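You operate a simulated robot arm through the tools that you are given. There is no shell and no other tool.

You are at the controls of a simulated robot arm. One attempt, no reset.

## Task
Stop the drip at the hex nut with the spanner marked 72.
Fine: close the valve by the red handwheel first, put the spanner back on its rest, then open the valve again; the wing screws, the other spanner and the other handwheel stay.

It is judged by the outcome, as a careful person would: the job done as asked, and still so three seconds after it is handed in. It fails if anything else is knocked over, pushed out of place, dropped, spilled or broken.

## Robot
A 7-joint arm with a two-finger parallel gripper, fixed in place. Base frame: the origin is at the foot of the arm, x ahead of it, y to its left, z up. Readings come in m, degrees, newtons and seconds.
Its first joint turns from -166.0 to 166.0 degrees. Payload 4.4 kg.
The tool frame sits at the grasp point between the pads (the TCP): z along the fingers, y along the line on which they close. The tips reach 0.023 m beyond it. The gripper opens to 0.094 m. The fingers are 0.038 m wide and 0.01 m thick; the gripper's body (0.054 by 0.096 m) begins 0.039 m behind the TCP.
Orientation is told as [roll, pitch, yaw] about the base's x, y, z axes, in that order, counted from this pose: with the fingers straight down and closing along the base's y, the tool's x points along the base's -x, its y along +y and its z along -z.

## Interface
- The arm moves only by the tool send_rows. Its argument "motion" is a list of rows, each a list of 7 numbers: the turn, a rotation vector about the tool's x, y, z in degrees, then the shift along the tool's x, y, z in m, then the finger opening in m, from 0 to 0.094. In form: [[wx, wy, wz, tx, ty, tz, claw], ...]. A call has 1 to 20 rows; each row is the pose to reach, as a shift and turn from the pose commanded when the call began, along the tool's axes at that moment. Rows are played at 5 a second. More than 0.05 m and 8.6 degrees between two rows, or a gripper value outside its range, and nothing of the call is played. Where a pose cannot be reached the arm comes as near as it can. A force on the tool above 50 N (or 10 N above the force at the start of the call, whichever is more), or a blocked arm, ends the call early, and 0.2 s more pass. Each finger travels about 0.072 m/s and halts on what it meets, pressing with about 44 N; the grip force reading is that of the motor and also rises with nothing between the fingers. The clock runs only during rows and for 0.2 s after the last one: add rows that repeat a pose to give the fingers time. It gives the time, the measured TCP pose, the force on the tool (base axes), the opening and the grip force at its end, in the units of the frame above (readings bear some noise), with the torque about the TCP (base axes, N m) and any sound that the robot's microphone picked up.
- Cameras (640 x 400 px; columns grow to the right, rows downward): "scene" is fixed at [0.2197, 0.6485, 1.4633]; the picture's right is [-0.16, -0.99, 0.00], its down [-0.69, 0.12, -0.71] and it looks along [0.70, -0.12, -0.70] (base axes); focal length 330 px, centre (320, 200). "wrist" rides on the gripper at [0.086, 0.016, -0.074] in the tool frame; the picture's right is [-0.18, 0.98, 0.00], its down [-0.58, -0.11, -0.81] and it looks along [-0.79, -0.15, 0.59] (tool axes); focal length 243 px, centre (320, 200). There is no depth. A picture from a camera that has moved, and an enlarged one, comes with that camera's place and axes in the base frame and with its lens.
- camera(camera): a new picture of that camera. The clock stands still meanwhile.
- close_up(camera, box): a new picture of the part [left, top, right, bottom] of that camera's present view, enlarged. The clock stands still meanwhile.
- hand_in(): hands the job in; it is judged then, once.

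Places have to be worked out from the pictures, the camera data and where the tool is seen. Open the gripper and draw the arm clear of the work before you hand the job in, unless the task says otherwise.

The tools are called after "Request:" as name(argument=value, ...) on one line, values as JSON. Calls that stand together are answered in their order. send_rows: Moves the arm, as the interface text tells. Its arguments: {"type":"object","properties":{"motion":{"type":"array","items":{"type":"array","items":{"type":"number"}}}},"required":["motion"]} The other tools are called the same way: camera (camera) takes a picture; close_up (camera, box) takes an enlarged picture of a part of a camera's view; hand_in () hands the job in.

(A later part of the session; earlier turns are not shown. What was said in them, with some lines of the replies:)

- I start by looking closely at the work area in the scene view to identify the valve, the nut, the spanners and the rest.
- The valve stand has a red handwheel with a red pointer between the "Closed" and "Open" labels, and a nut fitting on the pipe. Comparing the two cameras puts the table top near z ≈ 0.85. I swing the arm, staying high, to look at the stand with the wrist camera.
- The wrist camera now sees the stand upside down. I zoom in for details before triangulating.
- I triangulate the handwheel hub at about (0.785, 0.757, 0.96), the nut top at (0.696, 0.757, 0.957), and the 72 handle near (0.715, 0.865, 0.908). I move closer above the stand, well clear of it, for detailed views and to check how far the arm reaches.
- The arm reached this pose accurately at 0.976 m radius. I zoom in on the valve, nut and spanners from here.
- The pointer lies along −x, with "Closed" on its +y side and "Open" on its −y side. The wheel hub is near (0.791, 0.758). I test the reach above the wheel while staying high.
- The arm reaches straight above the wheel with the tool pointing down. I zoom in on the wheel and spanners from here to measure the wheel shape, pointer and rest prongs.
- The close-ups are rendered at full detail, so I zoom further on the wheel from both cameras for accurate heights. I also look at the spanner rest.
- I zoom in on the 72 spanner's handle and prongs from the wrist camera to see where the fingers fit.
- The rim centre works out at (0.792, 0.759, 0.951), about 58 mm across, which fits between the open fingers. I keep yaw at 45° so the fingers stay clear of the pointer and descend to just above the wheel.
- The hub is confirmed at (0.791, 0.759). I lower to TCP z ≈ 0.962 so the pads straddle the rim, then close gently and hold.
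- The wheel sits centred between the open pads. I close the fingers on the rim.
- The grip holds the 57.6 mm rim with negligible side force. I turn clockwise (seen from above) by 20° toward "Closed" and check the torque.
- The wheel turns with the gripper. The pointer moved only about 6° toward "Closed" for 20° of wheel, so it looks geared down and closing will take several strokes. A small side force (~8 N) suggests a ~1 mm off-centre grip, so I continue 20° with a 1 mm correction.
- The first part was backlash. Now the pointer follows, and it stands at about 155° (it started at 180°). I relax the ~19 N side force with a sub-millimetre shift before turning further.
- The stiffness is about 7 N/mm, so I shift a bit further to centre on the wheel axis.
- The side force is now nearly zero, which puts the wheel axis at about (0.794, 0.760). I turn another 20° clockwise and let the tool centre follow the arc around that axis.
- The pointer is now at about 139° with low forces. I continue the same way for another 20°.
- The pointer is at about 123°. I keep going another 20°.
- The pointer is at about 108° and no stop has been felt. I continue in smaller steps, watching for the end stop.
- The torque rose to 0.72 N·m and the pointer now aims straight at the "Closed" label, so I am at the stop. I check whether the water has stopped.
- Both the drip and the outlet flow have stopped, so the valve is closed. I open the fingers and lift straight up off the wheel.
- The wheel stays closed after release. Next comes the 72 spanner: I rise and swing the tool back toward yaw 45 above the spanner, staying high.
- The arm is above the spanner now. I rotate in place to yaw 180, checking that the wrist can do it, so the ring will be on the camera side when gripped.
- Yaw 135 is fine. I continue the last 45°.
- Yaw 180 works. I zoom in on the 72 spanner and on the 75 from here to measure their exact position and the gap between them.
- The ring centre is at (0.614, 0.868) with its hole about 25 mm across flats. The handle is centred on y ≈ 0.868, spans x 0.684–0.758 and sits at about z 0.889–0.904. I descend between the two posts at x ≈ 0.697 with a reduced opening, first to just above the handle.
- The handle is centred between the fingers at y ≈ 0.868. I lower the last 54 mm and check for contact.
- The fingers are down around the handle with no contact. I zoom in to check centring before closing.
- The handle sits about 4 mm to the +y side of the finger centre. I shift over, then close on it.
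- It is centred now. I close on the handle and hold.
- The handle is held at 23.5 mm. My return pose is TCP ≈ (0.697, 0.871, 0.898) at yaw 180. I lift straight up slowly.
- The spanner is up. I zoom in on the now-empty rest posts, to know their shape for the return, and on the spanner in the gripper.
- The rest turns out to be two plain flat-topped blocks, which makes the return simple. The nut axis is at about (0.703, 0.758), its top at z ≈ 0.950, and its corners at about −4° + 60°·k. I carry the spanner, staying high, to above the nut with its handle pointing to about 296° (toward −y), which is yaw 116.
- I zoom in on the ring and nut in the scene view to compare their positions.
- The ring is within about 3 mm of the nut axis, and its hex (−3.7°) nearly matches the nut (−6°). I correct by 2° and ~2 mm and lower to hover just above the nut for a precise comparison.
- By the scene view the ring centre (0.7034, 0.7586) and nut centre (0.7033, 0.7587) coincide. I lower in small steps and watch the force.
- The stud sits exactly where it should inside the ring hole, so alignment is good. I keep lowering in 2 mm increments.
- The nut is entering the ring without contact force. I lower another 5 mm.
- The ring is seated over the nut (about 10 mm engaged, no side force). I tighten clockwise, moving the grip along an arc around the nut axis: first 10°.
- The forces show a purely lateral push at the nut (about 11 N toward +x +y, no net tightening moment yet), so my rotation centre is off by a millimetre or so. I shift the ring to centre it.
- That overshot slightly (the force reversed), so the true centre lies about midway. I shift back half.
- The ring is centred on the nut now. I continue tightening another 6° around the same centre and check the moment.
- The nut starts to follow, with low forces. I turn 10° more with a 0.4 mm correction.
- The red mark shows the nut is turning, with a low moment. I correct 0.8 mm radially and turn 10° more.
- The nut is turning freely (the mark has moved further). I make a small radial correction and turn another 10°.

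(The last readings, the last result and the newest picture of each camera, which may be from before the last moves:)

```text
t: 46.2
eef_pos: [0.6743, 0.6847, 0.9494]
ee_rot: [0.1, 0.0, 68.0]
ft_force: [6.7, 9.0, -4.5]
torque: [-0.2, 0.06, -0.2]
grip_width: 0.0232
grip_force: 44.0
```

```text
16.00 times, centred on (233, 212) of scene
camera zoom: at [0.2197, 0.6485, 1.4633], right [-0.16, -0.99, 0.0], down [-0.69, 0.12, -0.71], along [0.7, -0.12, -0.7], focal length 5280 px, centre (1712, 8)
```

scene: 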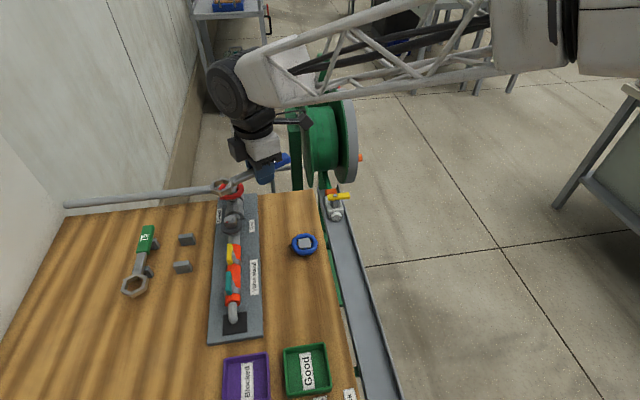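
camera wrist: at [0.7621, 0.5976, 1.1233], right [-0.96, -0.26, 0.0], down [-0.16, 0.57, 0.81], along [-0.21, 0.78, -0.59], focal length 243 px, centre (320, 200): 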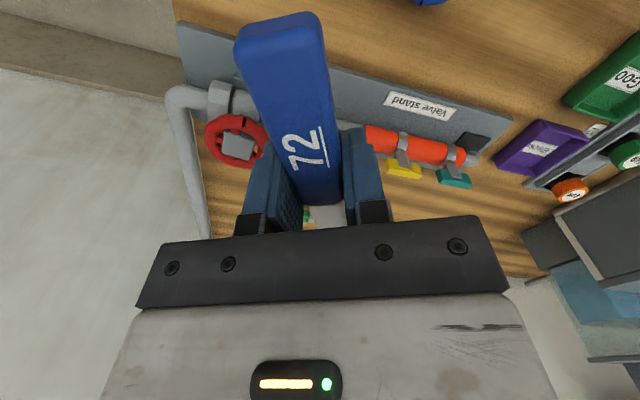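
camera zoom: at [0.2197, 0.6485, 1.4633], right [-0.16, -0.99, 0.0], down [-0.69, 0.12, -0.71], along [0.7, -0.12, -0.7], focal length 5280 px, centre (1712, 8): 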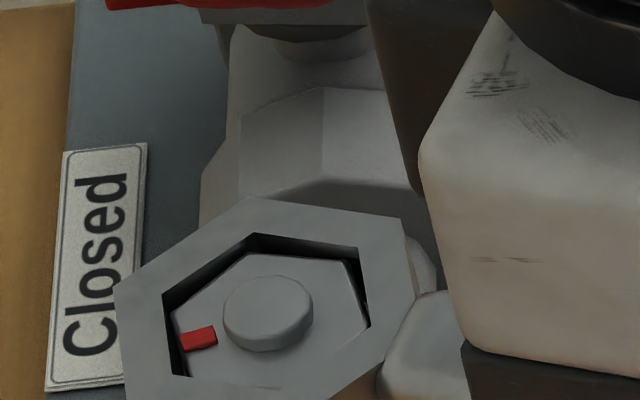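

The nut is following well, at roughly 25–30° turned and still with a low moment. I correct and turn 10° more.

Request:
send_rows(motion=[[0, 0, 0, -0.0005, -0.0002, 0, 0.005], [0, 0, 2.5, -0.0006, 0.0034, 0, 0.005], [0, 0, 5, -0.0008, 0.007, 0, 0.005], [0, 0, 7.5, -0.0012, 0.0105, 0, 0.005], [0, 0, 10, -0.0017, 0.0141, 0, 0.005]])

Request:
close_up(camera="scene", box=[223, 202, 243, 222])

Request:
close_up(camera="scene", box=[200, 180, 300, 290])

```text
t: 47.4
eef_pos: [0.6613, 0.69, 0.9515]
ee_rot: [0.0, 0.0, 57.9]
ft_force: [-8.8, -16.3, 1.6]
torque: [0.19, -0.11, -0.05]
grip_width: 0.0233
grip_force: 43.8
```

```text
16.00 times, centred on (233, 212) of scene
camera zoom: at [0.2197, 0.6485, 1.4633], right [-0.16, -0.99, 0.0], down [-0.69, 0.12, -0.71], along [0.7, -0.12, -0.7], focal length 5280 px, centre (1712, 8)
```

zoom: 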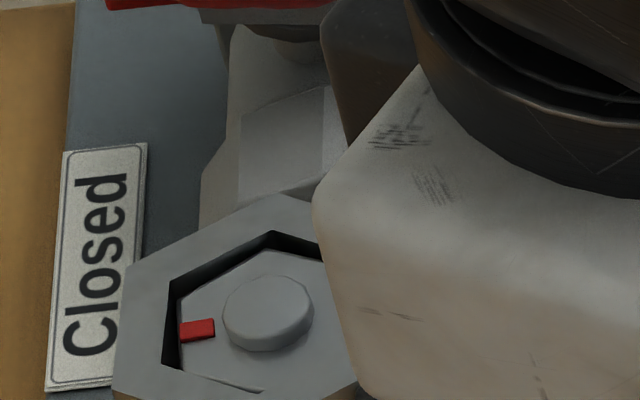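

```text
3.64 times, centred on (250, 235) of scene
camera zoom: at [0.2197, 0.6485, 1.4633], right [-0.16, -0.99, 0.0], down [-0.69, 0.12, -0.71], along [0.7, -0.12, -0.7], focal length 1200 px, centre (574, 73)
```

zoom: 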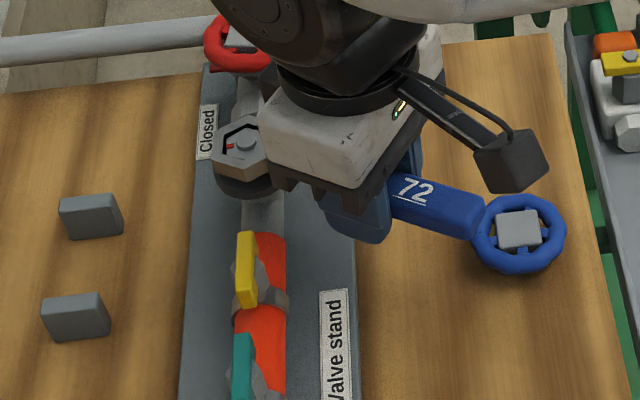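

The nut has turned about 48° (the red mark went from 138° to ~88°) and there is still no firm resistance. I turn another 10°, then will re-seat the ring 60° back if more is needed.

Request:
send_rows(motion=[[0, 0, 0, 0.0003, 0.0, 0, 0.005], [0, 0, 2.5, 0.0002, 0.0036, 0, 0.005], [0, 0, 5, 0.0, 0.0072, 0, 0.005], [0, 0, 7.5, -0.0004, 0.0107, 0, 0.005], [0, 0, 10, -0.0009, 0.0143, 0, 0.005]])

Request:
close_up(camera="scene", box=[223, 202, 243, 222])

Request:
camera(camera="wrist")

```text
t: 48.6
eef_pos: [0.6504, 0.6994, 0.9514]
ee_rot: [0.0, 0.0, 47.9]
ft_force: [14.2, -4.7, -4.0]
torque: [0.14, -0.15, 0.63]
grip_width: 0.0235
grip_force: 44.0
```

```text
16.00 times, centred on (233, 212) of scene
camera zoom: at [0.2197, 0.6485, 1.4633], right [-0.16, -0.99, 0.0], down [-0.69, 0.12, -0.71], along [0.7, -0.12, -0.7], focal length 5280 px, centre (1712, 8)
```

zoom: 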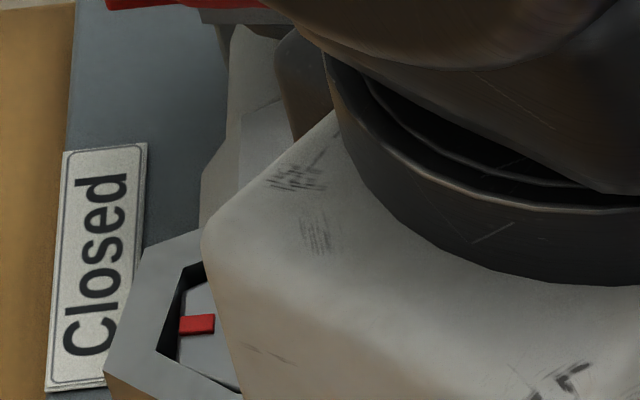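

```text
taken
camera wrist: at [0.5797, 0.6445, 1.0265], right [-0.61, 0.8, 0.0], down [0.47, 0.36, 0.81], along [0.64, 0.49, -0.59], focal length 243 px, centre (320, 200)
```

wrist: 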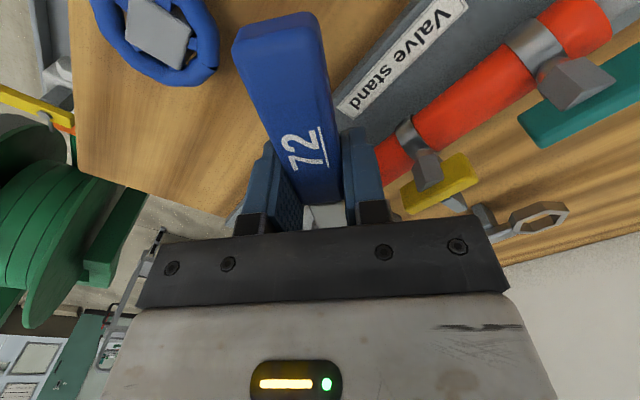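

A clear resisting moment of about 1.7 N·m has appeared at the nut and it has almost stopped moving, so it is tightening up. I push 3° more to confirm it is snug.

Request:
send_rows(motion=[[0, 0, 1, 0.0, 0.0014, 0, 0.005], [0, 0, 2, 0.0, 0.0029, 0, 0.005], [0, 0, 3, -0.0001, 0.0043, 0, 0.005], [0, 0, 3, -0.0001, 0.0043, 0, 0.005]])

Request:
close_up(camera="scene", box=[223, 202, 243, 222])

```text
t: 49.6
eef_pos: [0.6476, 0.7012, 0.9508]
ee_rot: [0.0, -0.1, 45.0]
ft_force: [22.6, -12.7, -2.9]
torque: [0.39, -0.48, 0.57]
grip_width: 0.0234
grip_force: 44.2
```

```text
16.00 times, centred on (233, 212) of scene
camera zoom: at [0.2197, 0.6485, 1.4633], right [-0.16, -0.99, 0.0], down [-0.69, 0.12, -0.71], along [0.7, -0.12, -0.7], focal length 5280 px, centre (1712, 8)
```

zoom: 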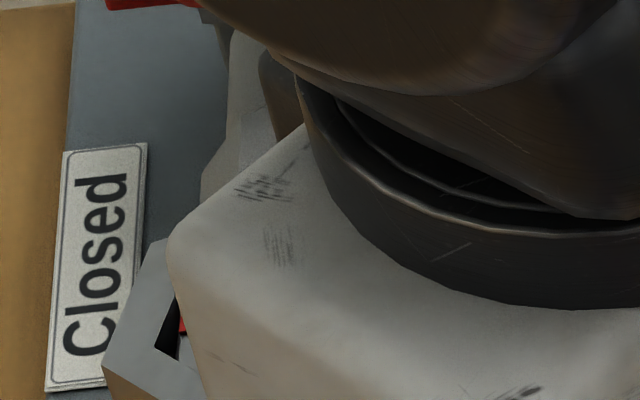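

The moment is now about 2.6 N·m and rises steeply, so the nut is snug. I give it one last 2° nudge, then back off to relieve the load.

Request:
send_rows(motion=[[0, 0, 1, 0.0, 0.0014, 0, 0.005], [0, 0, 2, 0.0, 0.0029, 0, 0.005], [0, 0, 2, 0.0, 0.0029, 0, 0.005]])

```text
t: 50.4
eef_pos: [0.6462, 0.7024, 0.9511]
ee_rot: [0.0, 0.0, 42.9]
ft_force: [30.0, -15.1, -2.1]
torque: [0.62, -0.72, 0.84]
grip_width: 0.0236
grip_force: 43.7
```

The nut is tight at about 3.4 N·m. I back the spanner off counter-clockwise into the free play so it can be lifted without load.

Request:
send_rows(motion=[[0, 0, -2, -0.0002, -0.0029, 0, 0.005], [0, 0, -4, -0.0004, -0.0057, 0, 0.005], [0, 0, -6, -0.0006, -0.0086, 0, 0.005], [0, 0, -8, -0.0009, -0.0114, 0, 0.005]])

Request:
close_up(camera="scene", box=[223, 202, 243, 222])

```text
t: 51.4
eef_pos: [0.6529, 0.6956, 0.9519]
ee_rot: [0.0, 0.0, 51.0]
ft_force: [5.6, -2.5, -0.5]
torque: [0.22, -0.32, -0.38]
grip_width: 0.0236
grip_force: 44.2
```

```text
16.00 times, centred on (233, 212) of scene
camera zoom: at [0.2197, 0.6485, 1.4633], right [-0.16, -0.99, 0.0], down [-0.69, 0.12, -0.71], along [0.7, -0.12, -0.7], focal length 5280 px, centre (1712, 8)
```

zoom: 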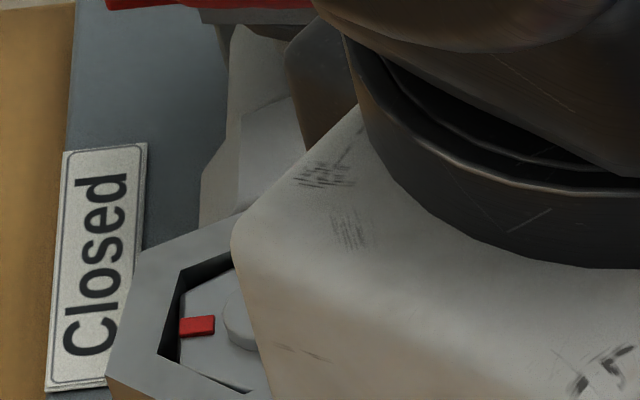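

The load is off the nut and the mark stays put. I back off 4° more to centre in the play and check the forces.

Request:
send_rows(motion=[[0, 0, -2, 0.0, -0.0029, 0, 0.005], [0, 0, -4, -0.0002, -0.0057, 0, 0.005], [0, 0, -4, -0.0002, -0.0057, 0, 0.005]])

Request:
close_up(camera="scene", box=[223, 202, 243, 222])

```text
t: 52.2
eef_pos: [0.6581, 0.6935, 0.9507]
ee_rot: [0.0, 0.0, 55.1]
ft_force: [0.3, 0.2, -0.1]
torque: [0.0, 0.03, 0.03]
grip_width: 0.0235
grip_force: 43.9
```

```text
16.00 times, centred on (233, 212) of scene
camera zoom: at [0.2197, 0.6485, 1.4633], right [-0.16, -0.99, 0.0], down [-0.69, 0.12, -0.71], along [0.7, -0.12, -0.7], focal length 5280 px, centre (1712, 8)
```

zoom: 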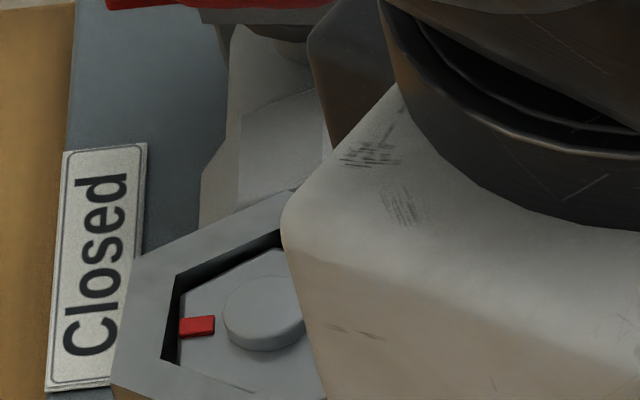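

Forces are zero and the ring is loose on the nut. I lift straight up, slowly at first.

Request:
send_rows(motion=[[0, 0, 0, 0, 0, -0.004, 0.005], [0, 0, 0, 0, 0, -0.009, 0.005], [0, 0, 0, 0, 0, -0.015, 0.005], [0, 0, 0, 0, 0, -0.025, 0.005], [0, 0, 0, 0, 0, -0.045, 0.005], [0, 0, 0, 0, 0, -0.07, 0.005], [0, 0, 0, 0, 0, -0.1, 0.005]])

Request:
camera(camera="scene")

Request:
close_up(camera="scene", box=[205, 180, 265, 240])

```text
t: 53.8
eef_pos: [0.6574, 0.6932, 1.0505]
ee_rot: [0.0, 0.0, 55.0]
ft_force: [-1.1, 0.7, -1.8]
torque: [0.03, -0.02, 0.01]
grip_width: 0.0232
grip_force: 43.9
```

```text
taken
```

scene: 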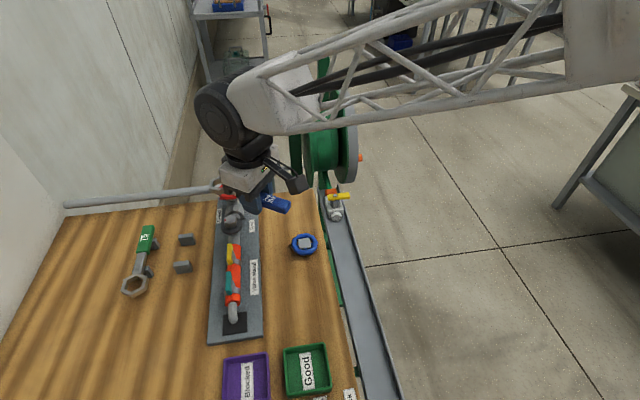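

```text
6.67 times, centred on (235, 210) of scene
camera zoom: at [0.2197, 0.6485, 1.4633], right [-0.16, -0.99, 0.0], down [-0.69, 0.12, -0.71], along [0.7, -0.12, -0.7], focal length 2200 px, centre (887, 133)
```

zoom: 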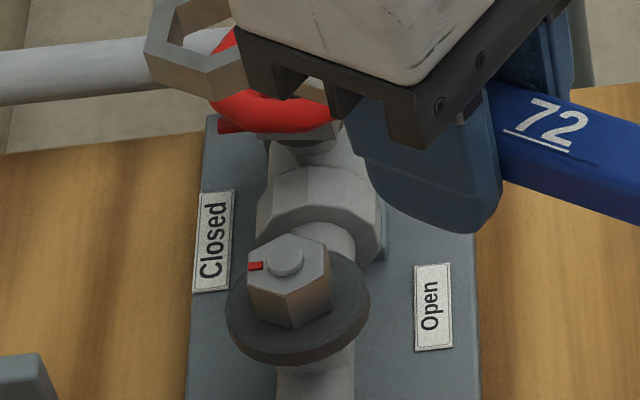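

The nut's mark now points to +y and the valve pointer is still at Closed. I carry the spanner, staying high, back to above its rest at yaw 180.

Request:
send_rows(motion=[[0, 0, -7.35, -0.0099, 0.0041, 0, 0.005], [0, 0, -14.7, -0.0198, 0.0082, 0, 0.005], [0, 0, -22.05, -0.0297, 0.0123, 0, 0.005], [0, 0, -29.4, -0.0396, 0.0164, 0, 0.005], [0, 0, -36.75, -0.0495, 0.0205, 0, 0.005], [0, 0, -44.1, -0.0594, 0.0246, 0, 0.005], [0, 0, -51.45, -0.0693, 0.0287, 0, 0.005], [0, 0, -58.8, -0.0793, 0.0328, 0, 0.005], [0, 0, -66.15, -0.0892, 0.0369, 0, 0.005], [0, 0, -73.5, -0.0991, 0.0409, 0, 0.005], [0, 0, -80.85, -0.109, 0.045, 0, 0.005], [0, 0, -88.2, -0.1189, 0.0491, 0, 0.005], [0, 0, -95.55, -0.1288, 0.0532, 0, 0.005], [0, 0, -102.9, -0.1387, 0.0573, 0, 0.005], [0, 0, -110.25, -0.1486, 0.0614, 0, 0.005], [0, 0, -117.6, -0.1585, 0.0655, 0, 0.005], [0, 0, -125, -0.1684, 0.0696, 0, 0.005], [0, 0, -125, -0.1684, 0.0696, 0, 0.005]])

Request:
camera(camera="scene")

Request:
camera(camera="wrist")

```text
t: 57.6
eef_pos: [0.6968, 0.8718, 1.0517]
ee_rot: [0.0, -0.1, -179.9]
ft_force: [-0.1, 0.6, 0.0]
torque: [0.0, -0.04, -0.01]
grip_width: 0.0232
grip_force: 43.6
```

```text
taken
```

scene: 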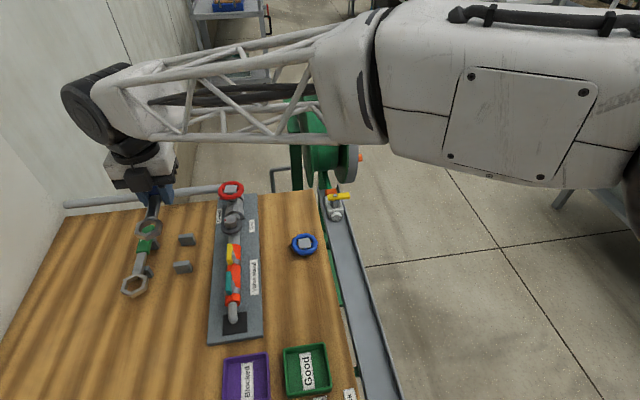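

```text
taken
camera wrist: at [0.7831, 0.8539, 1.1264], right [-0.18, -0.98, 0.0], down [-0.58, 0.11, 0.81], along [-0.79, 0.15, -0.59], focal length 243 px, centre (320, 200)
```

wrist: 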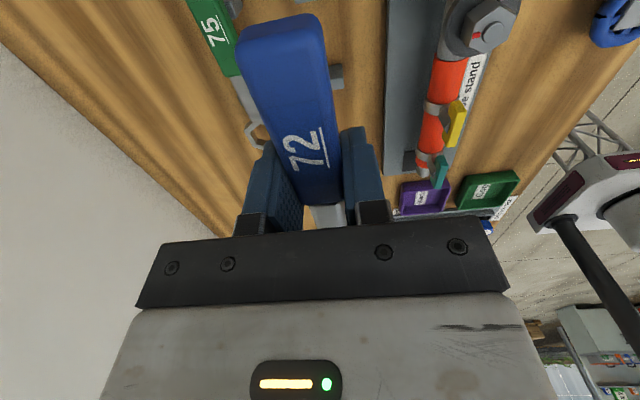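

The grip looks unchanged from pickup. I lower to about 2 cm above the posts and check alignment.

Request:
send_rows(motion=[[0, 0, 0, 0, 0, 0.03, 0.005], [0, 0, 0, 0, 0, 0.06, 0.005], [0, 0, 0, 0, 0, 0.09, 0.005], [0, 0, 0, 0, 0, 0.115, 0.005], [0, 0, 0, 0, 0, 0.133, 0.005], [0, 0, 0, 0, 0, 0.133, 0.005]])

Request:
close_up(camera="scene", box=[140, 200, 220, 300])

Request:
close_up(camera="wrist", box=[180, 0, 440, 240])

```text
t: 59.0
eef_pos: [0.6967, 0.8709, 0.9189]
ee_rot: [-0.1, -0.1, -179.9]
ft_force: [-0.9, 0.2, -0.6]
torque: [0.02, 0.02, 0.01]
grip_width: 0.0236
grip_force: 43.6
```

```text
4.00 times, centred on (180, 250) of scene
camera zoom: at [0.2197, 0.6485, 1.4633], right [-0.16, -0.99, 0.0], down [-0.69, 0.12, -0.71], along [0.7, -0.12, -0.7], focal length 1320 px, centre (880, 0)
```

zoom: 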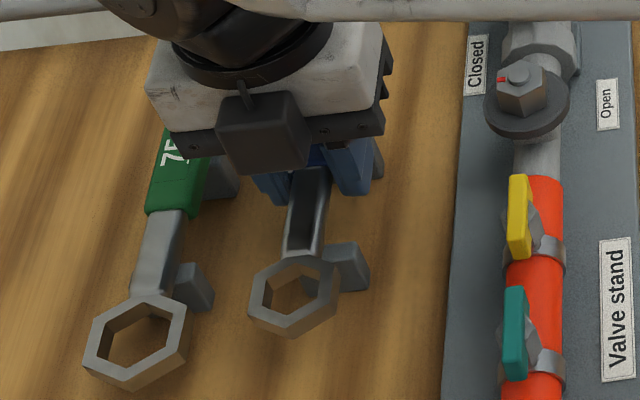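

```text
1.67 times, centred on (310, 120) of wrist
camera zoom: at [0.7828, 0.8539, 0.993], right [-0.18, -0.98, 0.0], down [-0.58, 0.11, 0.81], along [-0.79, 0.15, -0.59], focal length 404 px, centre (337, 333)
```

zoom: 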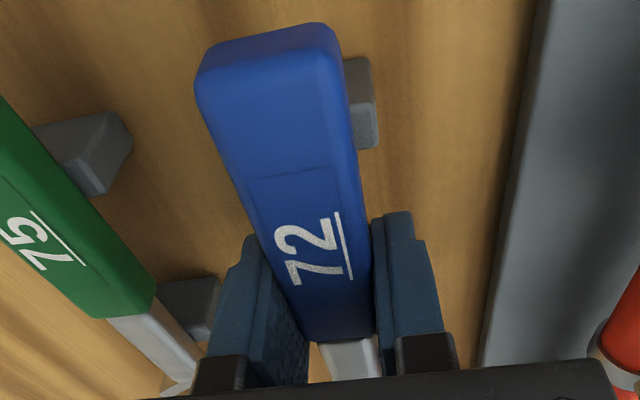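

It is aligned over the posts. I lower the remaining ~2 cm gently in two stages, watching the vertical force.

Request:
send_rows(motion=[[0, 0, 0, 0, 0, 0.006, 0.005], [0, 0, 0, 0, 0, 0.012, 0.005], [0, 0, 0, 0, 0, 0.016, 0.005], [0, 0, 0, 0, 0, 0.0185, 0.005], [0, 0, 0, 0, 0, 0.0185, 0.005]])

```text
t: 60.2
eef_pos: [0.6978, 0.8703, 0.8999]
ee_rot: [0.0, 0.0, -180.0]
ft_force: [0.5, 0.8, -0.6]
torque: [-0.01, -0.03, -0.01]
grip_width: 0.0231
grip_force: 43.9
```

Request:
send_rows(motion=[[0, 0, 0, 0, 0, 0.001, 0.005], [0, 0, 0, 0, 0, 0.002, 0.005], [0, 0, 0, 0, 0, 0.002, 0.005]])

Request:
close_up(camera="scene", box=[150, 220, 210, 290])

```text
t: 61.0
eef_pos: [0.6972, 0.8714, 0.8988]
ee_rot: [0.0, 0.0, -180.0]
ft_force: [0.0, 0.1, 1.3]
torque: [0.0, -0.06, 0.01]
grip_width: 0.0235
grip_force: 43.8
```

```text
5.71 times, centred on (180, 255) of scene
camera zoom: at [0.2197, 0.6485, 1.4633], right [-0.16, -0.99, 0.0], down [-0.69, 0.12, -0.71], along [0.7, -0.12, -0.7], focal length 1886 px, centre (1120, -114)
```

zoom: 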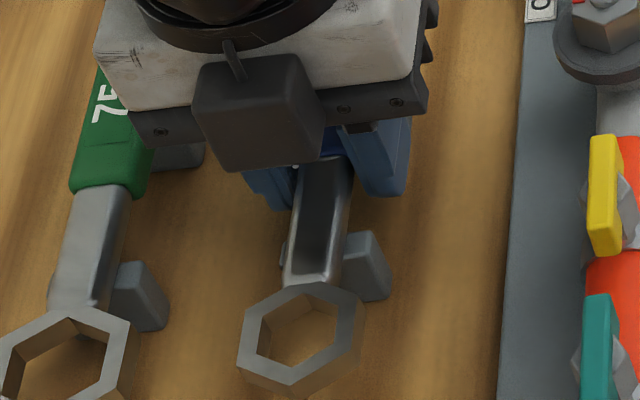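

The force flipped to slightly upward (+1.3 N), so the spanner is resting on its posts. I open the fingers and rise.

Request:
send_rows(motion=[[0, 0, 0, 0, 0, 0, 0.03], [0, 0, 0, 0, 0, 0, 0.045], [0, 0, 0, 0, 0, 0, 0.05], [0, 0, 0, 0, 0, 0, 0.05]])

Request:
close_up(camera="wrist", box=[220, 100, 420, 240])

```text
t: 62.0
eef_pos: [0.698, 0.8715, 0.8994]
ee_rot: [-0.1, -0.1, -180.0]
ft_force: [0.1, 0.2, -0.2]
torque: [0.0, 0.02, -0.05]
grip_width: 0.05
grip_force: 0.0
```

```text
2.86 times, centred on (320, 170) of wrist
camera zoom: at [0.783, 0.8538, 0.9732], right [-0.18, -0.98, 0.0], down [-0.58, 0.11, 0.81], along [-0.79, 0.15, -0.59], focal length 693 px, centre (320, 286)
```

zoom: 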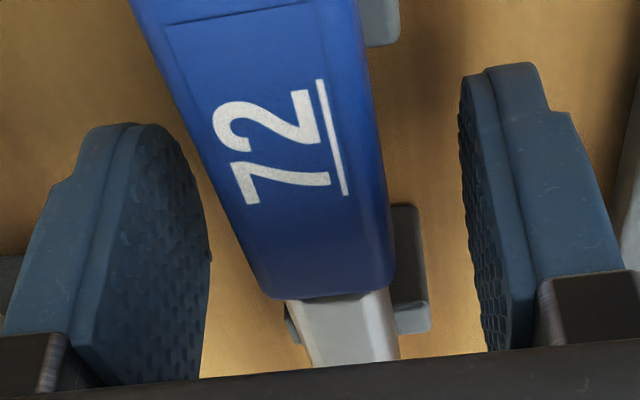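

The fingers are clear of the handle and the spanner lies on both posts. I rise straight up and check the rest.

Request:
send_rows(motion=[[0, 0, 0, 0, 0, -0.02, 0.05], [0, 0, 0, 0, 0, -0.05, 0.05], [0, 0, 0, 0, 0, -0.09, 0.05], [0, 0, 0, 0, 0, -0.13, 0.05], [0, 0, 0, 0, 0, -0.17, 0.05], [0, 0, 0, 0, 0, -0.21, 0.05], [0, 0, 0, 0, 0, -0.25, 0.05], [0, 0, 0, 0, 0, -0.25, 0.05]])

Request:
close_up(camera="scene", box=[100, 200, 220, 310])

Request:
close_up(camera="scene", box=[205, 170, 265, 240])

```text
t: 63.8
eef_pos: [0.6974, 0.8705, 1.1498]
ee_rot: [0.0, 0.0, -180.0]
ft_force: [1.2, -0.3, -0.5]
torque: [0.01, 0.0, 0.03]
grip_width: 0.0498
grip_force: 0.1
```

```text
3.64 times, centred on (160, 255) of scene
camera zoom: at [0.2197, 0.6485, 1.4633], right [-0.16, -0.99, 0.0], down [-0.69, 0.12, -0.71], along [0.7, -0.12, -0.7], focal length 1200 px, centre (902, 0)
```

zoom: 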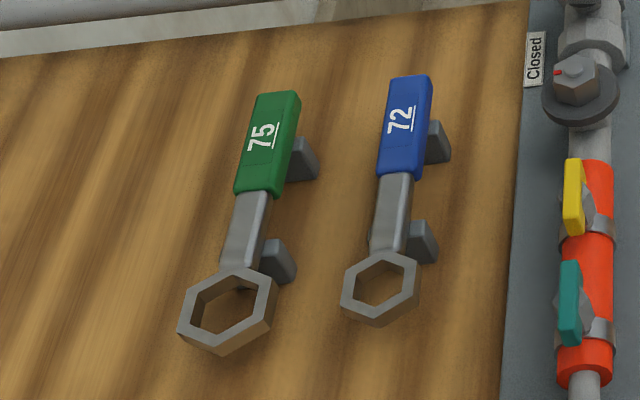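

```text
5.71 times, centred on (235, 205) of scene
camera zoom: at [0.2197, 0.6485, 1.4633], right [-0.16, -0.99, 0.0], down [-0.69, 0.12, -0.71], along [0.7, -0.12, -0.7], focal length 1886 px, centre (806, 171)
```

zoom: 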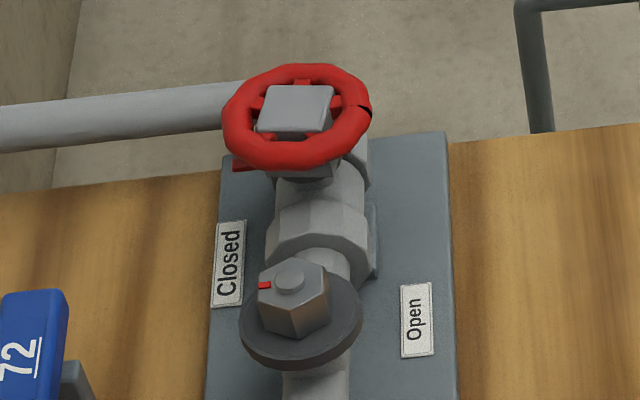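

The spanner lies back on its rest just as before, with the 75 beside it undisturbed. Next I return to the red handwheel to reopen the valve: I swing back over the wheel axis, staying high, in two rotations.

Request:
send_rows(motion=[[0, 0, 7.84, 0.006, 0.007, 0.0, 0.06], [0, 0, 15.69, 0.012, 0.014, 0.0, 0.07], [0, 0, 23.53, 0.018, 0.021, 0.0, 0.09], [0, 0, 31.37, 0.024, 0.028, 0.0, 0.094], [0, 0, 39.22, 0.03, 0.035, 0.0, 0.094], [0, 0, 47.06, 0.036, 0.042, 0.005, 0.094], [0, 0, 54.9, 0.042, 0.049, 0.01, 0.094], [0, 0, 62.75, 0.049, 0.056, 0.015, 0.094], [0, 0, 70.59, 0.055, 0.063, 0.02, 0.094], [0, 0, 78.43, 0.061, 0.07, 0.025, 0.094], [0, 0, 86.28, 0.067, 0.076, 0.03, 0.094], [0, 0, 94.12, 0.073, 0.083, 0.035, 0.094], [0, 0, 101.97, 0.079, 0.09, 0.04, 0.094], [0, 0, 109.81, 0.085, 0.097, 0.045, 0.094], [0, 0, 117.65, 0.091, 0.104, 0.05, 0.094], [0, 0, 125.5, 0.0973, 0.1105, 0.05, 0.094]])

Request:
send_rows(motion=[[0, 0, 7.84, 0, 0, 0, 0.094], [0, 0, 15.69, 0, 0, 0, 0.094], [0, 0, 23.53, 0, 0, 0, 0.094], [0, 0, 31.37, 0, 0, 0, 0.094], [0, 0, 39.22, 0, 0, 0, 0.094], [0, 0, 47.06, 0, 0, 0, 0.094], [0, 0, 54.9, 0, 0, 0, 0.094], [0, 0, 62.75, 0, 0, 0, 0.094], [0, 0, 70.59, 0, 0, 0, 0.094], [0, 0, 78.43, 0, 0, 0, 0.094], [0, 0, 86.28, 0, 0, 0, 0.094], [0, 0, 94.12, 0, 0, 0, 0.094], [0, 0, 101.97, 0, 0, 0, 0.094], [0, 0, 109.81, 0, 0, 0, 0.094], [0, 0, 117.65, 0, 0, 0, 0.094], [0, 0, 125.5, 0, 0, 0, 0.094], [0, 0, 125.5, 0, 0, 0, 0.094]])

Request:
camera(camera="wrist")

Request:
camera(camera="scene")

```text
t: 67.2
eef_pos: [0.7945, 0.7603, 1.0961]
ee_rot: [0.0, 0.0, 54.4]
ft_force: [0.2, -0.4, 1.0]
torque: [-0.03, 0.01, 0.03]
grip_width: 0.0942
grip_force: 0.0
```

```text
t: 70.8
eef_pos: [0.7949, 0.7606, 1.0967]
ee_rot: [0.0, 0.0, -71.1]
ft_force: [0.5, -0.3, 0.0]
torque: [-0.02, -0.01, -0.01]
grip_width: 0.0945
grip_force: 0.1
```

```text
taken
camera wrist: at [0.7814, 0.8466, 1.1731], right [0.99, 0.14, 0.0], down [0.09, -0.59, 0.81], along [0.12, -0.8, -0.59], focal length 243 px, centre (320, 200)
```

wrist: 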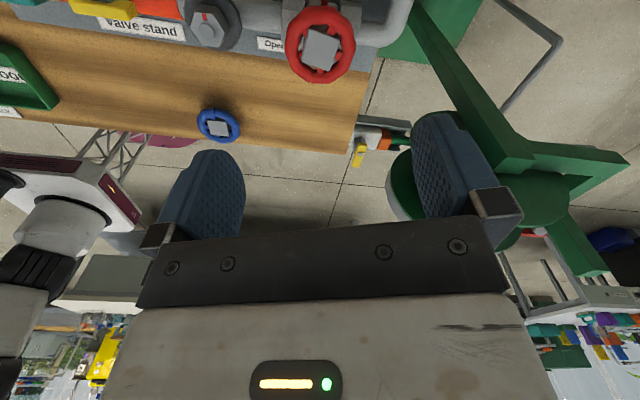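

```text
taken
```

scene: 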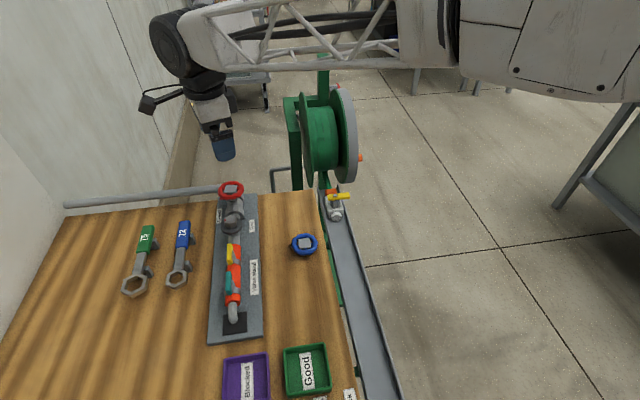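

I am centred over the wheel axis at yaw −71 with the fingers open. I descend to the same grip height as before.

Request:
send_rows(motion=[[0, 0, 0, 0, 0, 0.035, 0.094], [0, 0, 0, 0, 0, 0.07, 0.094], [0, 0, 0, 0, 0, 0.1, 0.094], [0, 0, 0, 0, 0, 0.12, 0.094], [0, 0, 0, 0, 0, 0.134, 0.094], [0, 0, 0, 0, 0, 0.134, 0.094]])

Request:
close_up(camera="wrist", box=[200, 40, 460, 240])

```text
t: 72.2
eef_pos: [0.7945, 0.7601, 0.964]
ee_rot: [0.0, 0.0, -71.0]
ft_force: [0.4, -0.9, -0.5]
torque: [-0.01, 0.03, 0.02]
grip_width: 0.094
grip_force: 0.1
```

```text
2.00 times, centred on (330, 140) of wrist
camera zoom: at [0.7807, 0.8467, 1.0391], right [0.99, 0.15, 0.0], down [0.09, -0.58, 0.81], along [0.12, -0.8, -0.59], focal length 485 px, centre (300, 320)
```

zoom: 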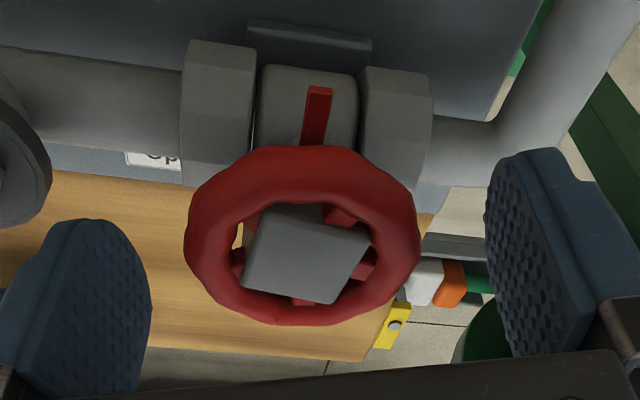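

The wheel is centred between the pads. I close on the rim.

Request:
send_rows(motion=[[0, 0, 0, 0, 0, 0, 0.07], [0, 0, 0, 0, 0, 0, 0.05], [0, 0, 0, 0, 0, 0, 0.03], [0, 0, 0, 0, 0, 0, 0.03], [0, 0, 0, 0, 0, 0, 0.03]])

Request:
close_up(camera="wrist", box=[200, 40, 460, 240])

```text
t: 73.4
eef_pos: [0.7935, 0.7616, 0.9643]
ee_rot: [0.0, 0.1, -71.0]
ft_force: [-0.3, 0.0, 0.1]
torque: [-0.02, -0.03, -0.01]
grip_width: 0.0571
grip_force: 44.2
```

```text
2.00 times, centred on (330, 140) of wrist
camera zoom: at [0.7808, 0.8467, 1.0393], right [0.99, 0.15, 0.0], down [0.09, -0.59, 0.81], along [0.12, -0.8, -0.59], focal length 485 px, centre (300, 320)
```

zoom: 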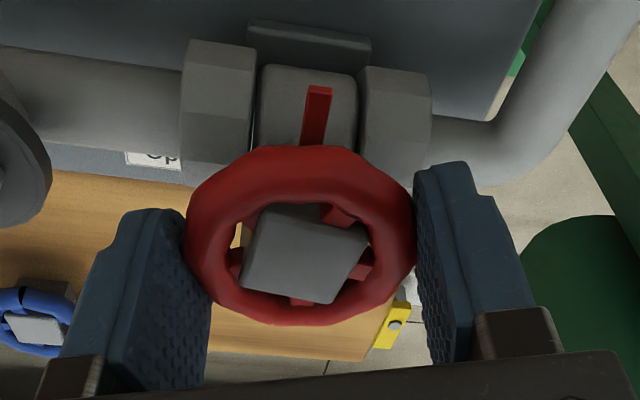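

The rim is gripped with no side load. I turn counter-clockwise 20°, toward Open.

Request:
send_rows(motion=[[0, 0, -4, 0, 0, 0, 0.03], [0, 0, -8, 0, 0, 0, 0.03], [0, 0, -12, 0, 0, 0, 0.03], [0, 0, -16, 0, 0, 0, 0.03], [0, 0, -20, 0, 0, 0, 0.03]])

Request:
close_up(camera="scene", box=[200, 170, 260, 240])

```text
t: 74.6
eef_pos: [0.7947, 0.7603, 0.9644]
ee_rot: [0.0, 0.1, -50.9]
ft_force: [-0.1, 0.3, -0.6]
torque: [0.01, 0.03, -0.01]
grip_width: 0.0571
grip_force: 44.0
```

```text
5.71 times, centred on (230, 205) of scene
camera zoom: at [0.2197, 0.6485, 1.4633], right [-0.16, -0.99, 0.0], down [-0.69, 0.12, -0.71], along [0.7, -0.12, -0.7], focal length 1886 px, centre (834, 171)
```

zoom: 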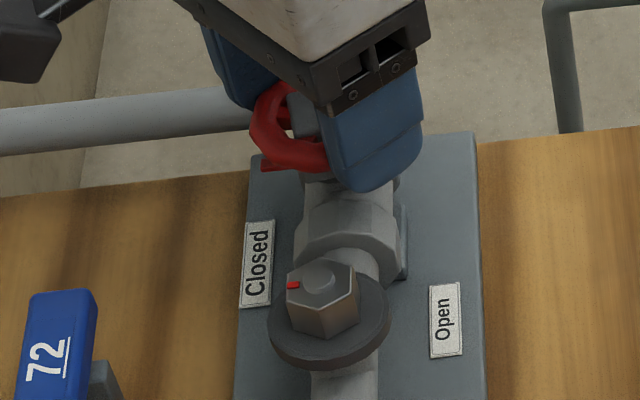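

The centring is perfect, with no side force. The pointer has barely moved, so this was the backlash. I continue another 40°.

Request:
send_rows(motion=[[0, 0, -4, 0, 0, 0, 0.03], [0, 0, -8, 0, 0, 0, 0.03], [0, 0, -12, 0, 0, 0, 0.03], [0, 0, -16, 0, 0, 0, 0.03], [0, 0, -20, 0, 0, 0, 0.03], [0, 0, -24, 0, 0, 0, 0.03], [0, 0, -28, 0, 0, 0, 0.03], [0, 0, -32, 0, 0, 0, 0.03], [0, 0, -36, 0, 0, 0, 0.03], [0, 0, -40, 0, 0, 0, 0.03]])

Request:
close_up(camera="scene", box=[200, 170, 260, 240])

```text
t: 76.8
eef_pos: [0.7954, 0.7609, 0.9643]
ee_rot: [0.0, -0.1, -10.9]
ft_force: [-11.1, -6.8, 2.6]
torque: [-0.15, 0.28, -0.05]
grip_width: 0.0571
grip_force: 44.2
```

```text
5.71 times, centred on (230, 205) of scene
camera zoom: at [0.2197, 0.6485, 1.4633], right [-0.16, -0.99, 0.0], down [-0.69, 0.12, -0.71], along [0.7, -0.12, -0.7], focal length 1886 px, centre (834, 171)
```

zoom: 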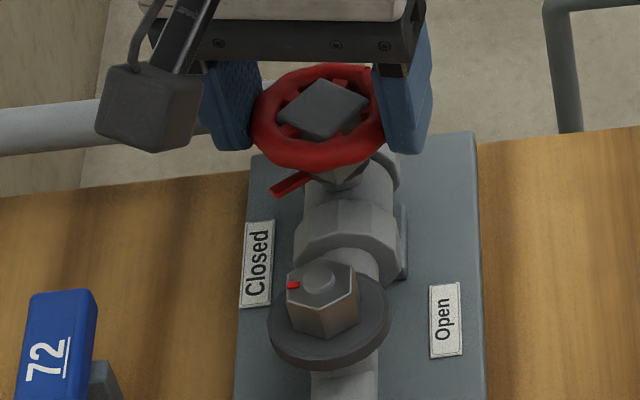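

The pointer is following. I relieve the small side force with a 1 mm correction and continue 20°.

Request:
send_rows(motion=[[0, 0, 0, 0.0009, -0.0007, 0, 0.03], [0, 0, -4, 0.001, -0.0008, 0, 0.03], [0, 0, -8, 0.0011, -0.0009, 0, 0.03], [0, 0, -12, 0.0012, -0.001, 0, 0.03], [0, 0, -16, 0.0013, -0.0011, 0, 0.03], [0, 0, -20, 0.0014, -0.0012, 0, 0.03]])

Request:
close_up(camera="scene", box=[200, 170, 260, 240])

```text
t: 78.2
eef_pos: [0.7929, 0.7587, 0.9639]
ee_rot: [0.0, 0.1, 9.1]
ft_force: [7.9, 5.2, 2.0]
torque: [0.13, -0.21, -0.03]
grip_width: 0.0571
grip_force: 44.3
```

```text
5.71 times, centred on (230, 205) of scene
camera zoom: at [0.2197, 0.6485, 1.4633], right [-0.16, -0.99, 0.0], down [-0.69, 0.12, -0.71], along [0.7, -0.12, -0.7], focal length 1886 px, centre (834, 171)
```

zoom: 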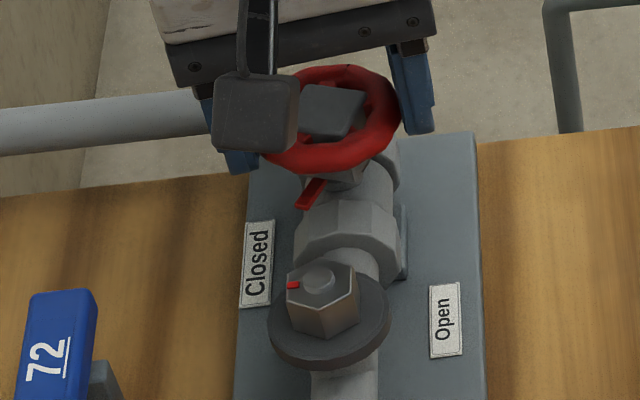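

The pointer is at about 150°. I shift half a millimetre or so back and continue 20°.

Request:
send_rows(motion=[[0, 0, 0, -0.0007, 0.0003, 0, 0.03], [0, 0, -4, -0.0007, 0.0003, 0, 0.03], [0, 0, -8, -0.0007, 0.0003, 0, 0.03], [0, 0, -12, -0.0007, 0.0003, 0, 0.03], [0, 0, -16, -0.0007, 0.0003, 0, 0.03], [0, 0, -20, -0.0007, 0.0003, 0, 0.03]])

Request:
close_up(camera="scene", box=[200, 170, 260, 240])

Request:
close_up(camera="scene", box=[210, 290, 260, 340])

```text
t: 79.6
eef_pos: [0.7933, 0.7599, 0.9639]
ee_rot: [0.0, 0.0, 29.1]
ft_force: [6.3, -2.7, 5.1]
torque: [-0.08, -0.13, -0.03]
grip_width: 0.0569
grip_force: 43.9
```

```text
5.71 times, centred on (230, 205) of scene
camera zoom: at [0.2197, 0.6485, 1.4633], right [-0.16, -0.99, 0.0], down [-0.69, 0.12, -0.71], along [0.7, -0.12, -0.7], focal length 1886 px, centre (834, 171)
```

zoom: 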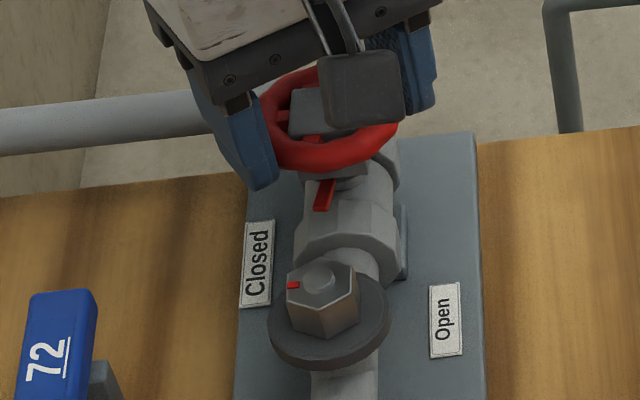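

```text
8.00 times, centred on (235, 315) of scene
camera zoom: at [0.2197, 0.6485, 1.4633], right [-0.16, -0.99, 0.0], down [-0.69, 0.12, -0.71], along [0.7, -0.12, -0.7], focal length 2640 px, centre (1000, -720)
```

zoom: 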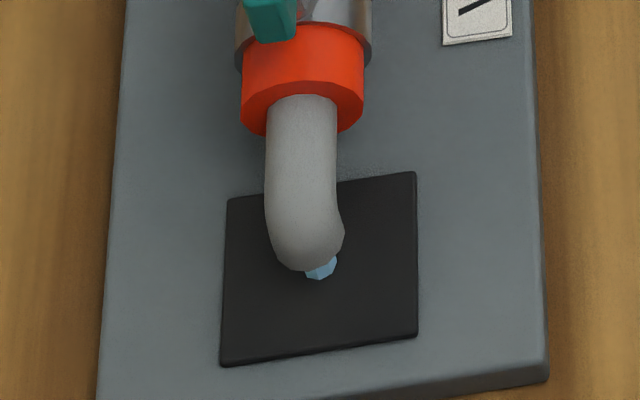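

Water flows at the outlet again and there is no drip at the nut flange. The pointer is at about 170°, so I continue toward the open stop.

Request:
send_rows(motion=[[0, 0, 0, -0.0003, -0.0004, 0, 0.03], [0, 0, -4, -0.0003, -0.0004, 0, 0.03], [0, 0, -8, -0.0003, -0.0004, 0, 0.03], [0, 0, -12, -0.0003, -0.0004, 0, 0.03], [0, 0, -16, -0.0003, -0.0004, 0, 0.03]])

Request:
close_up(camera="scene", box=[200, 170, 260, 240])

Request:
close_up(camera="wrist", box=[200, 40, 460, 240])

```text
t: 80.8
eef_pos: [0.7936, 0.7598, 0.9637]
ee_rot: [0.1, 0.0, 45.1]
ft_force: [7.5, 1.4, 4.5]
torque: [0.07, -0.18, -0.07]
grip_width: 0.057
grip_force: 43.7
```

```text
5.71 times, centred on (230, 205) of scene
camera zoom: at [0.2197, 0.6485, 1.4633], right [-0.16, -0.99, 0.0], down [-0.69, 0.12, -0.71], along [0.7, -0.12, -0.7], focal length 1886 px, centre (834, 171)
```

zoom: 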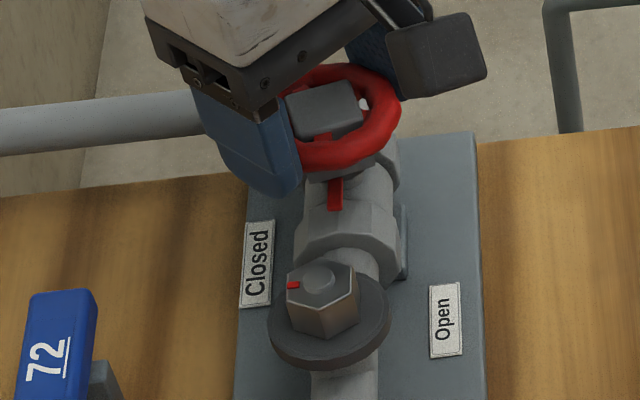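

```text
2.00 times, centred on (330, 140) of wrist
camera zoom: at [0.721, 0.7088, 1.0391], right [-0.57, 0.82, 0.0], down [0.49, 0.33, 0.81], along [0.66, 0.46, -0.59], focal length 485 px, centre (300, 320)
```

zoom: 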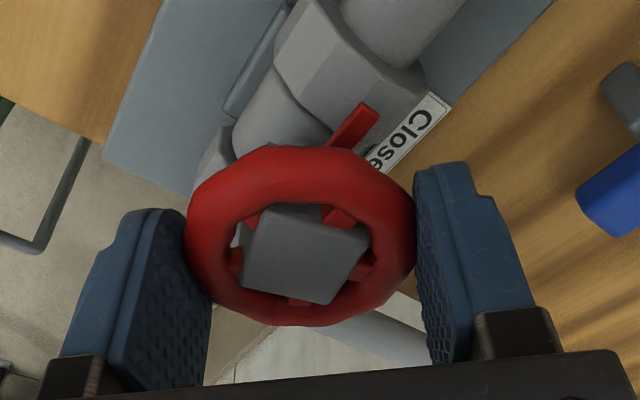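

The pointer is back within about 2° of its original position. I turn slightly further to feel for the open stop.

Request:
send_rows(motion=[[0, 0, -2, -0.0004, 0, 0, 0.03], [0, 0, -4, -0.0004, 0, 0, 0.03], [0, 0, -6, -0.0004, 0, 0, 0.03]])

Request:
close_up(camera="scene", box=[200, 170, 260, 240])

```text
t: 81.6
eef_pos: [0.7947, 0.76, 0.9643]
ee_rot: [0.0, 0.0, 51.1]
ft_force: [3.8, -4.6, 4.0]
torque: [-0.04, -0.01, -0.49]
grip_width: 0.0566
grip_force: 44.0
```

```text
5.71 times, centred on (230, 205) of scene
camera zoom: at [0.2197, 0.6485, 1.4633], right [-0.16, -0.99, 0.0], down [-0.69, 0.12, -0.71], along [0.7, -0.12, -0.7], focal length 1886 px, centre (834, 171)
```

zoom: 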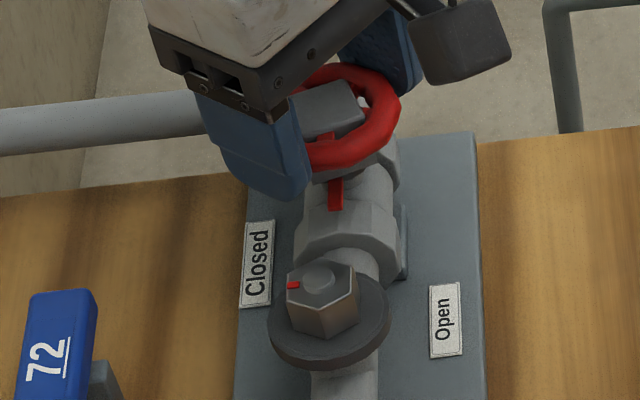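

The torque rose to 0.49 N·m, so this is the open stop, and the pointer is where it started. I release and lift clear.

Request:
send_rows(motion=[[0, 0, 0, 0, 0, 0, 0.075], [0, 0, 0, 0, 0, 0, 0.094], [0, 0, 0, 0, 0, 0, 0.094], [0, 0, 0, 0, 0, -0.03, 0.094], [0, 0, 0, 0, 0, -0.06, 0.094], [0, 0, 0, 0, 0, -0.1, 0.094], [0, 0, 0, 0, 0, -0.14, 0.094], [0, 0, 0, 0, 0, -0.18, 0.094], [0, 0, 0, 0, 0, -0.22, 0.094]])

Request:
close_up(camera="scene", box=[200, 170, 270, 250])

Request:
camera(camera="scene")

```text
t: 83.6
eef_pos: [0.7946, 0.7597, 1.1816]
ee_rot: [0.0, 0.1, 51.0]
ft_force: [-0.2, 0.1, 0.3]
torque: [-0.01, 0.04, 0.02]
grip_width: 0.0938
grip_force: 0.0
```

```text
5.00 times, centred on (235, 210) of scene
camera zoom: at [0.2197, 0.6485, 1.4633], right [-0.16, -0.99, 0.0], down [-0.69, 0.12, -0.71], along [0.7, -0.12, -0.7], focal length 1650 px, centre (745, 150)
```

zoom: 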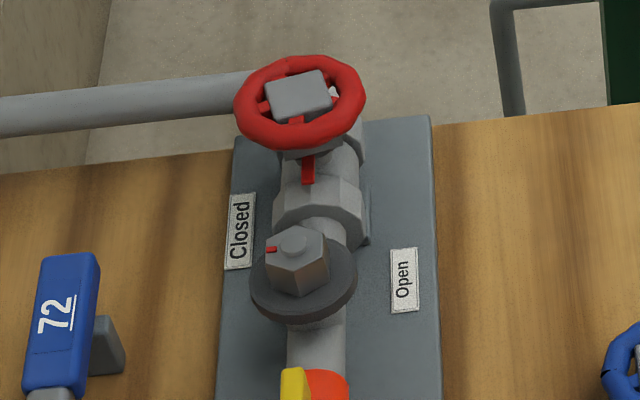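

```text
taken
```

scene: 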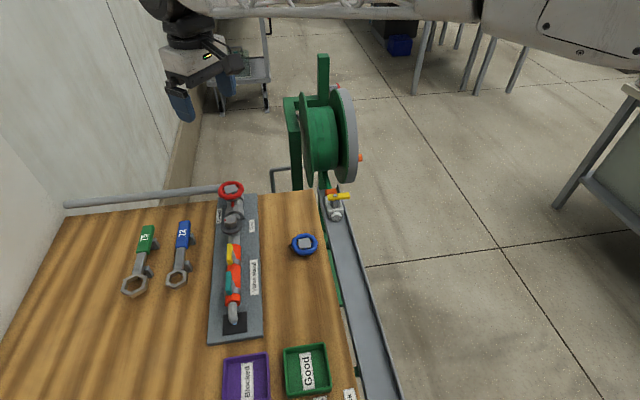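

There is no drip at the nut, the valve is open, and everything is in place. I draw the arm back clear of the work and wait a moment before a final check.

Request:
send_rows(motion=[[0, 0, 0, 0.035, 0.007, -0.01, 0.094], [0, 0, 0, 0.07, 0.014, -0.02, 0.094], [0, 0, 0, 0.11, 0.02, -0.03, 0.094], [0, 0, 0, 0.15, 0.027, -0.04, 0.094], [0, 0, 0, 0.19, 0.034, -0.05, 0.094], [0, 0, 0, 0.23, 0.041, -0.06, 0.094], [0, 0, 0, 0.27, 0.048, -0.07, 0.094], [0, 0, 0, 0.31, 0.055, -0.07, 0.094], [0, 0, 0, 0.35, 0.062, -0.07, 0.094], [0, 0, 0, 0.39, 0.07, -0.07, 0.094], [0, 0, 0, 0.39, 0.07, -0.07, 0.094], [0, 0, 0, 0.39, 0.07, -0.07, 0.094], [0, 0, 0, 0.39, 0.07, -0.07, 0.094], [0, 0, 0, 0.39, 0.07, -0.07, 0.094], [0, 0, 0, 0.39, 0.07, -0.07, 0.094]])

Request:
close_up(camera="scene", box=[200, 170, 270, 250])

Request:
close_up(camera="scene", box=[210, 290, 260, 340])

Request:
camera(camera="scene")

Request:
camera(camera="wrist")

```text
t: 86.8
eef_pos: [0.4934, 0.5009, 1.2545]
ee_rot: [0.0, -0.1, 50.9]
ft_force: [-0.6, -0.5, -0.3]
torque: [0.01, 0.03, 0.0]
grip_width: 0.0941
grip_force: 0.1
```

```text
5.00 times, centred on (235, 210) of scene
camera zoom: at [0.2197, 0.6485, 1.4633], right [-0.16, -0.99, 0.0], down [-0.69, 0.12, -0.71], along [0.7, -0.12, -0.7], focal length 1650 px, centre (745, 150)
```

zoom: 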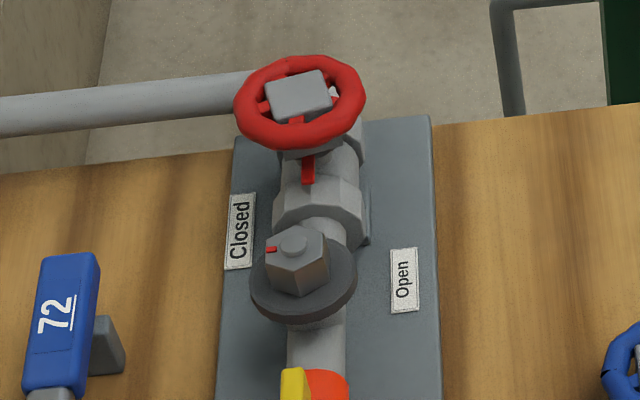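

```text
8.00 times, centred on (235, 315) of scene
camera zoom: at [0.2197, 0.6485, 1.4633], right [-0.16, -0.99, 0.0], down [-0.69, 0.12, -0.71], along [0.7, -0.12, -0.7], focal length 2640 px, centre (1000, -720)
```

zoom: 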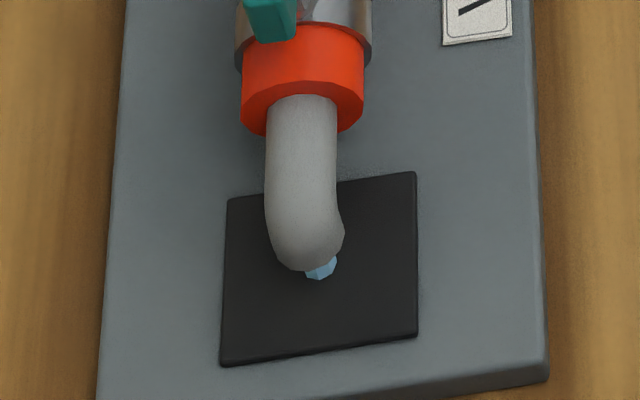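

```text
taken
```

scene: 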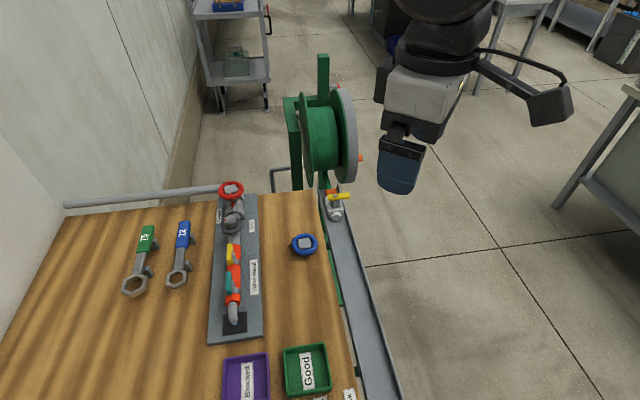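

```text
taken
camera wrist: at [0.4263, 0.4433, 1.3297], right [-0.65, 0.76, 0.0], down [0.45, 0.38, 0.81], along [0.61, 0.52, -0.59], focal length 243 px, centre (320, 200)
```

wrist: 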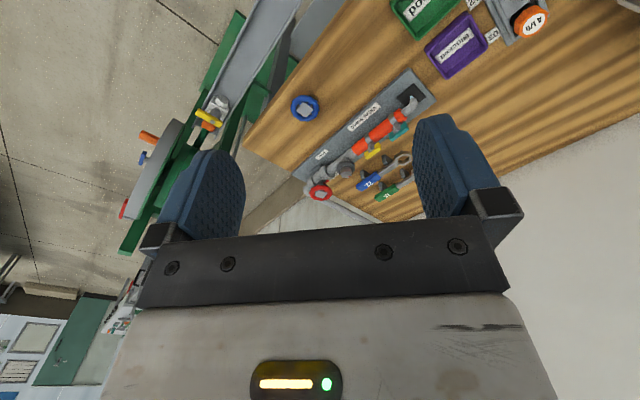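

The final check matches the task:
- **Drip:** none at the nut, even with water flowing at the outlet.
- **Valve:** open, with the pointer back at its starting position.
- **Spanner 72:** on its rest.
- **Other items:** the wing screws, spanner 75 and blue handwheel look untouched.
- **Arm:** clear of the work with the gripper open.

I hand in the job.

Request:
hand_in()

```text
The job is handed in.
```

The drip at the hex nut has stopped: after reopening the valve, water runs at the outlet and none shows at the nut.

- **Valve closed:** I turned the red handwheel clockwise until it hit the "Closed" stop. The drip and the outlet flow both stopped.
- **Nut tightened:** with spanner 72 I turned the nut about 55° clockwise until it was firm, at roughly 3.4 N·m.
- **Spanner returned:** spanner 72 lies back on its two posts as it did at the start.
- **Valve reopened:** I turned the handwheel back to its open stop, and the pointer is where it began.

The wing screws, spanner 75 and the blue handwheel were not touched. The gripper is open and the arm is clear of the work. I handed the job in and have had no verdict yet.
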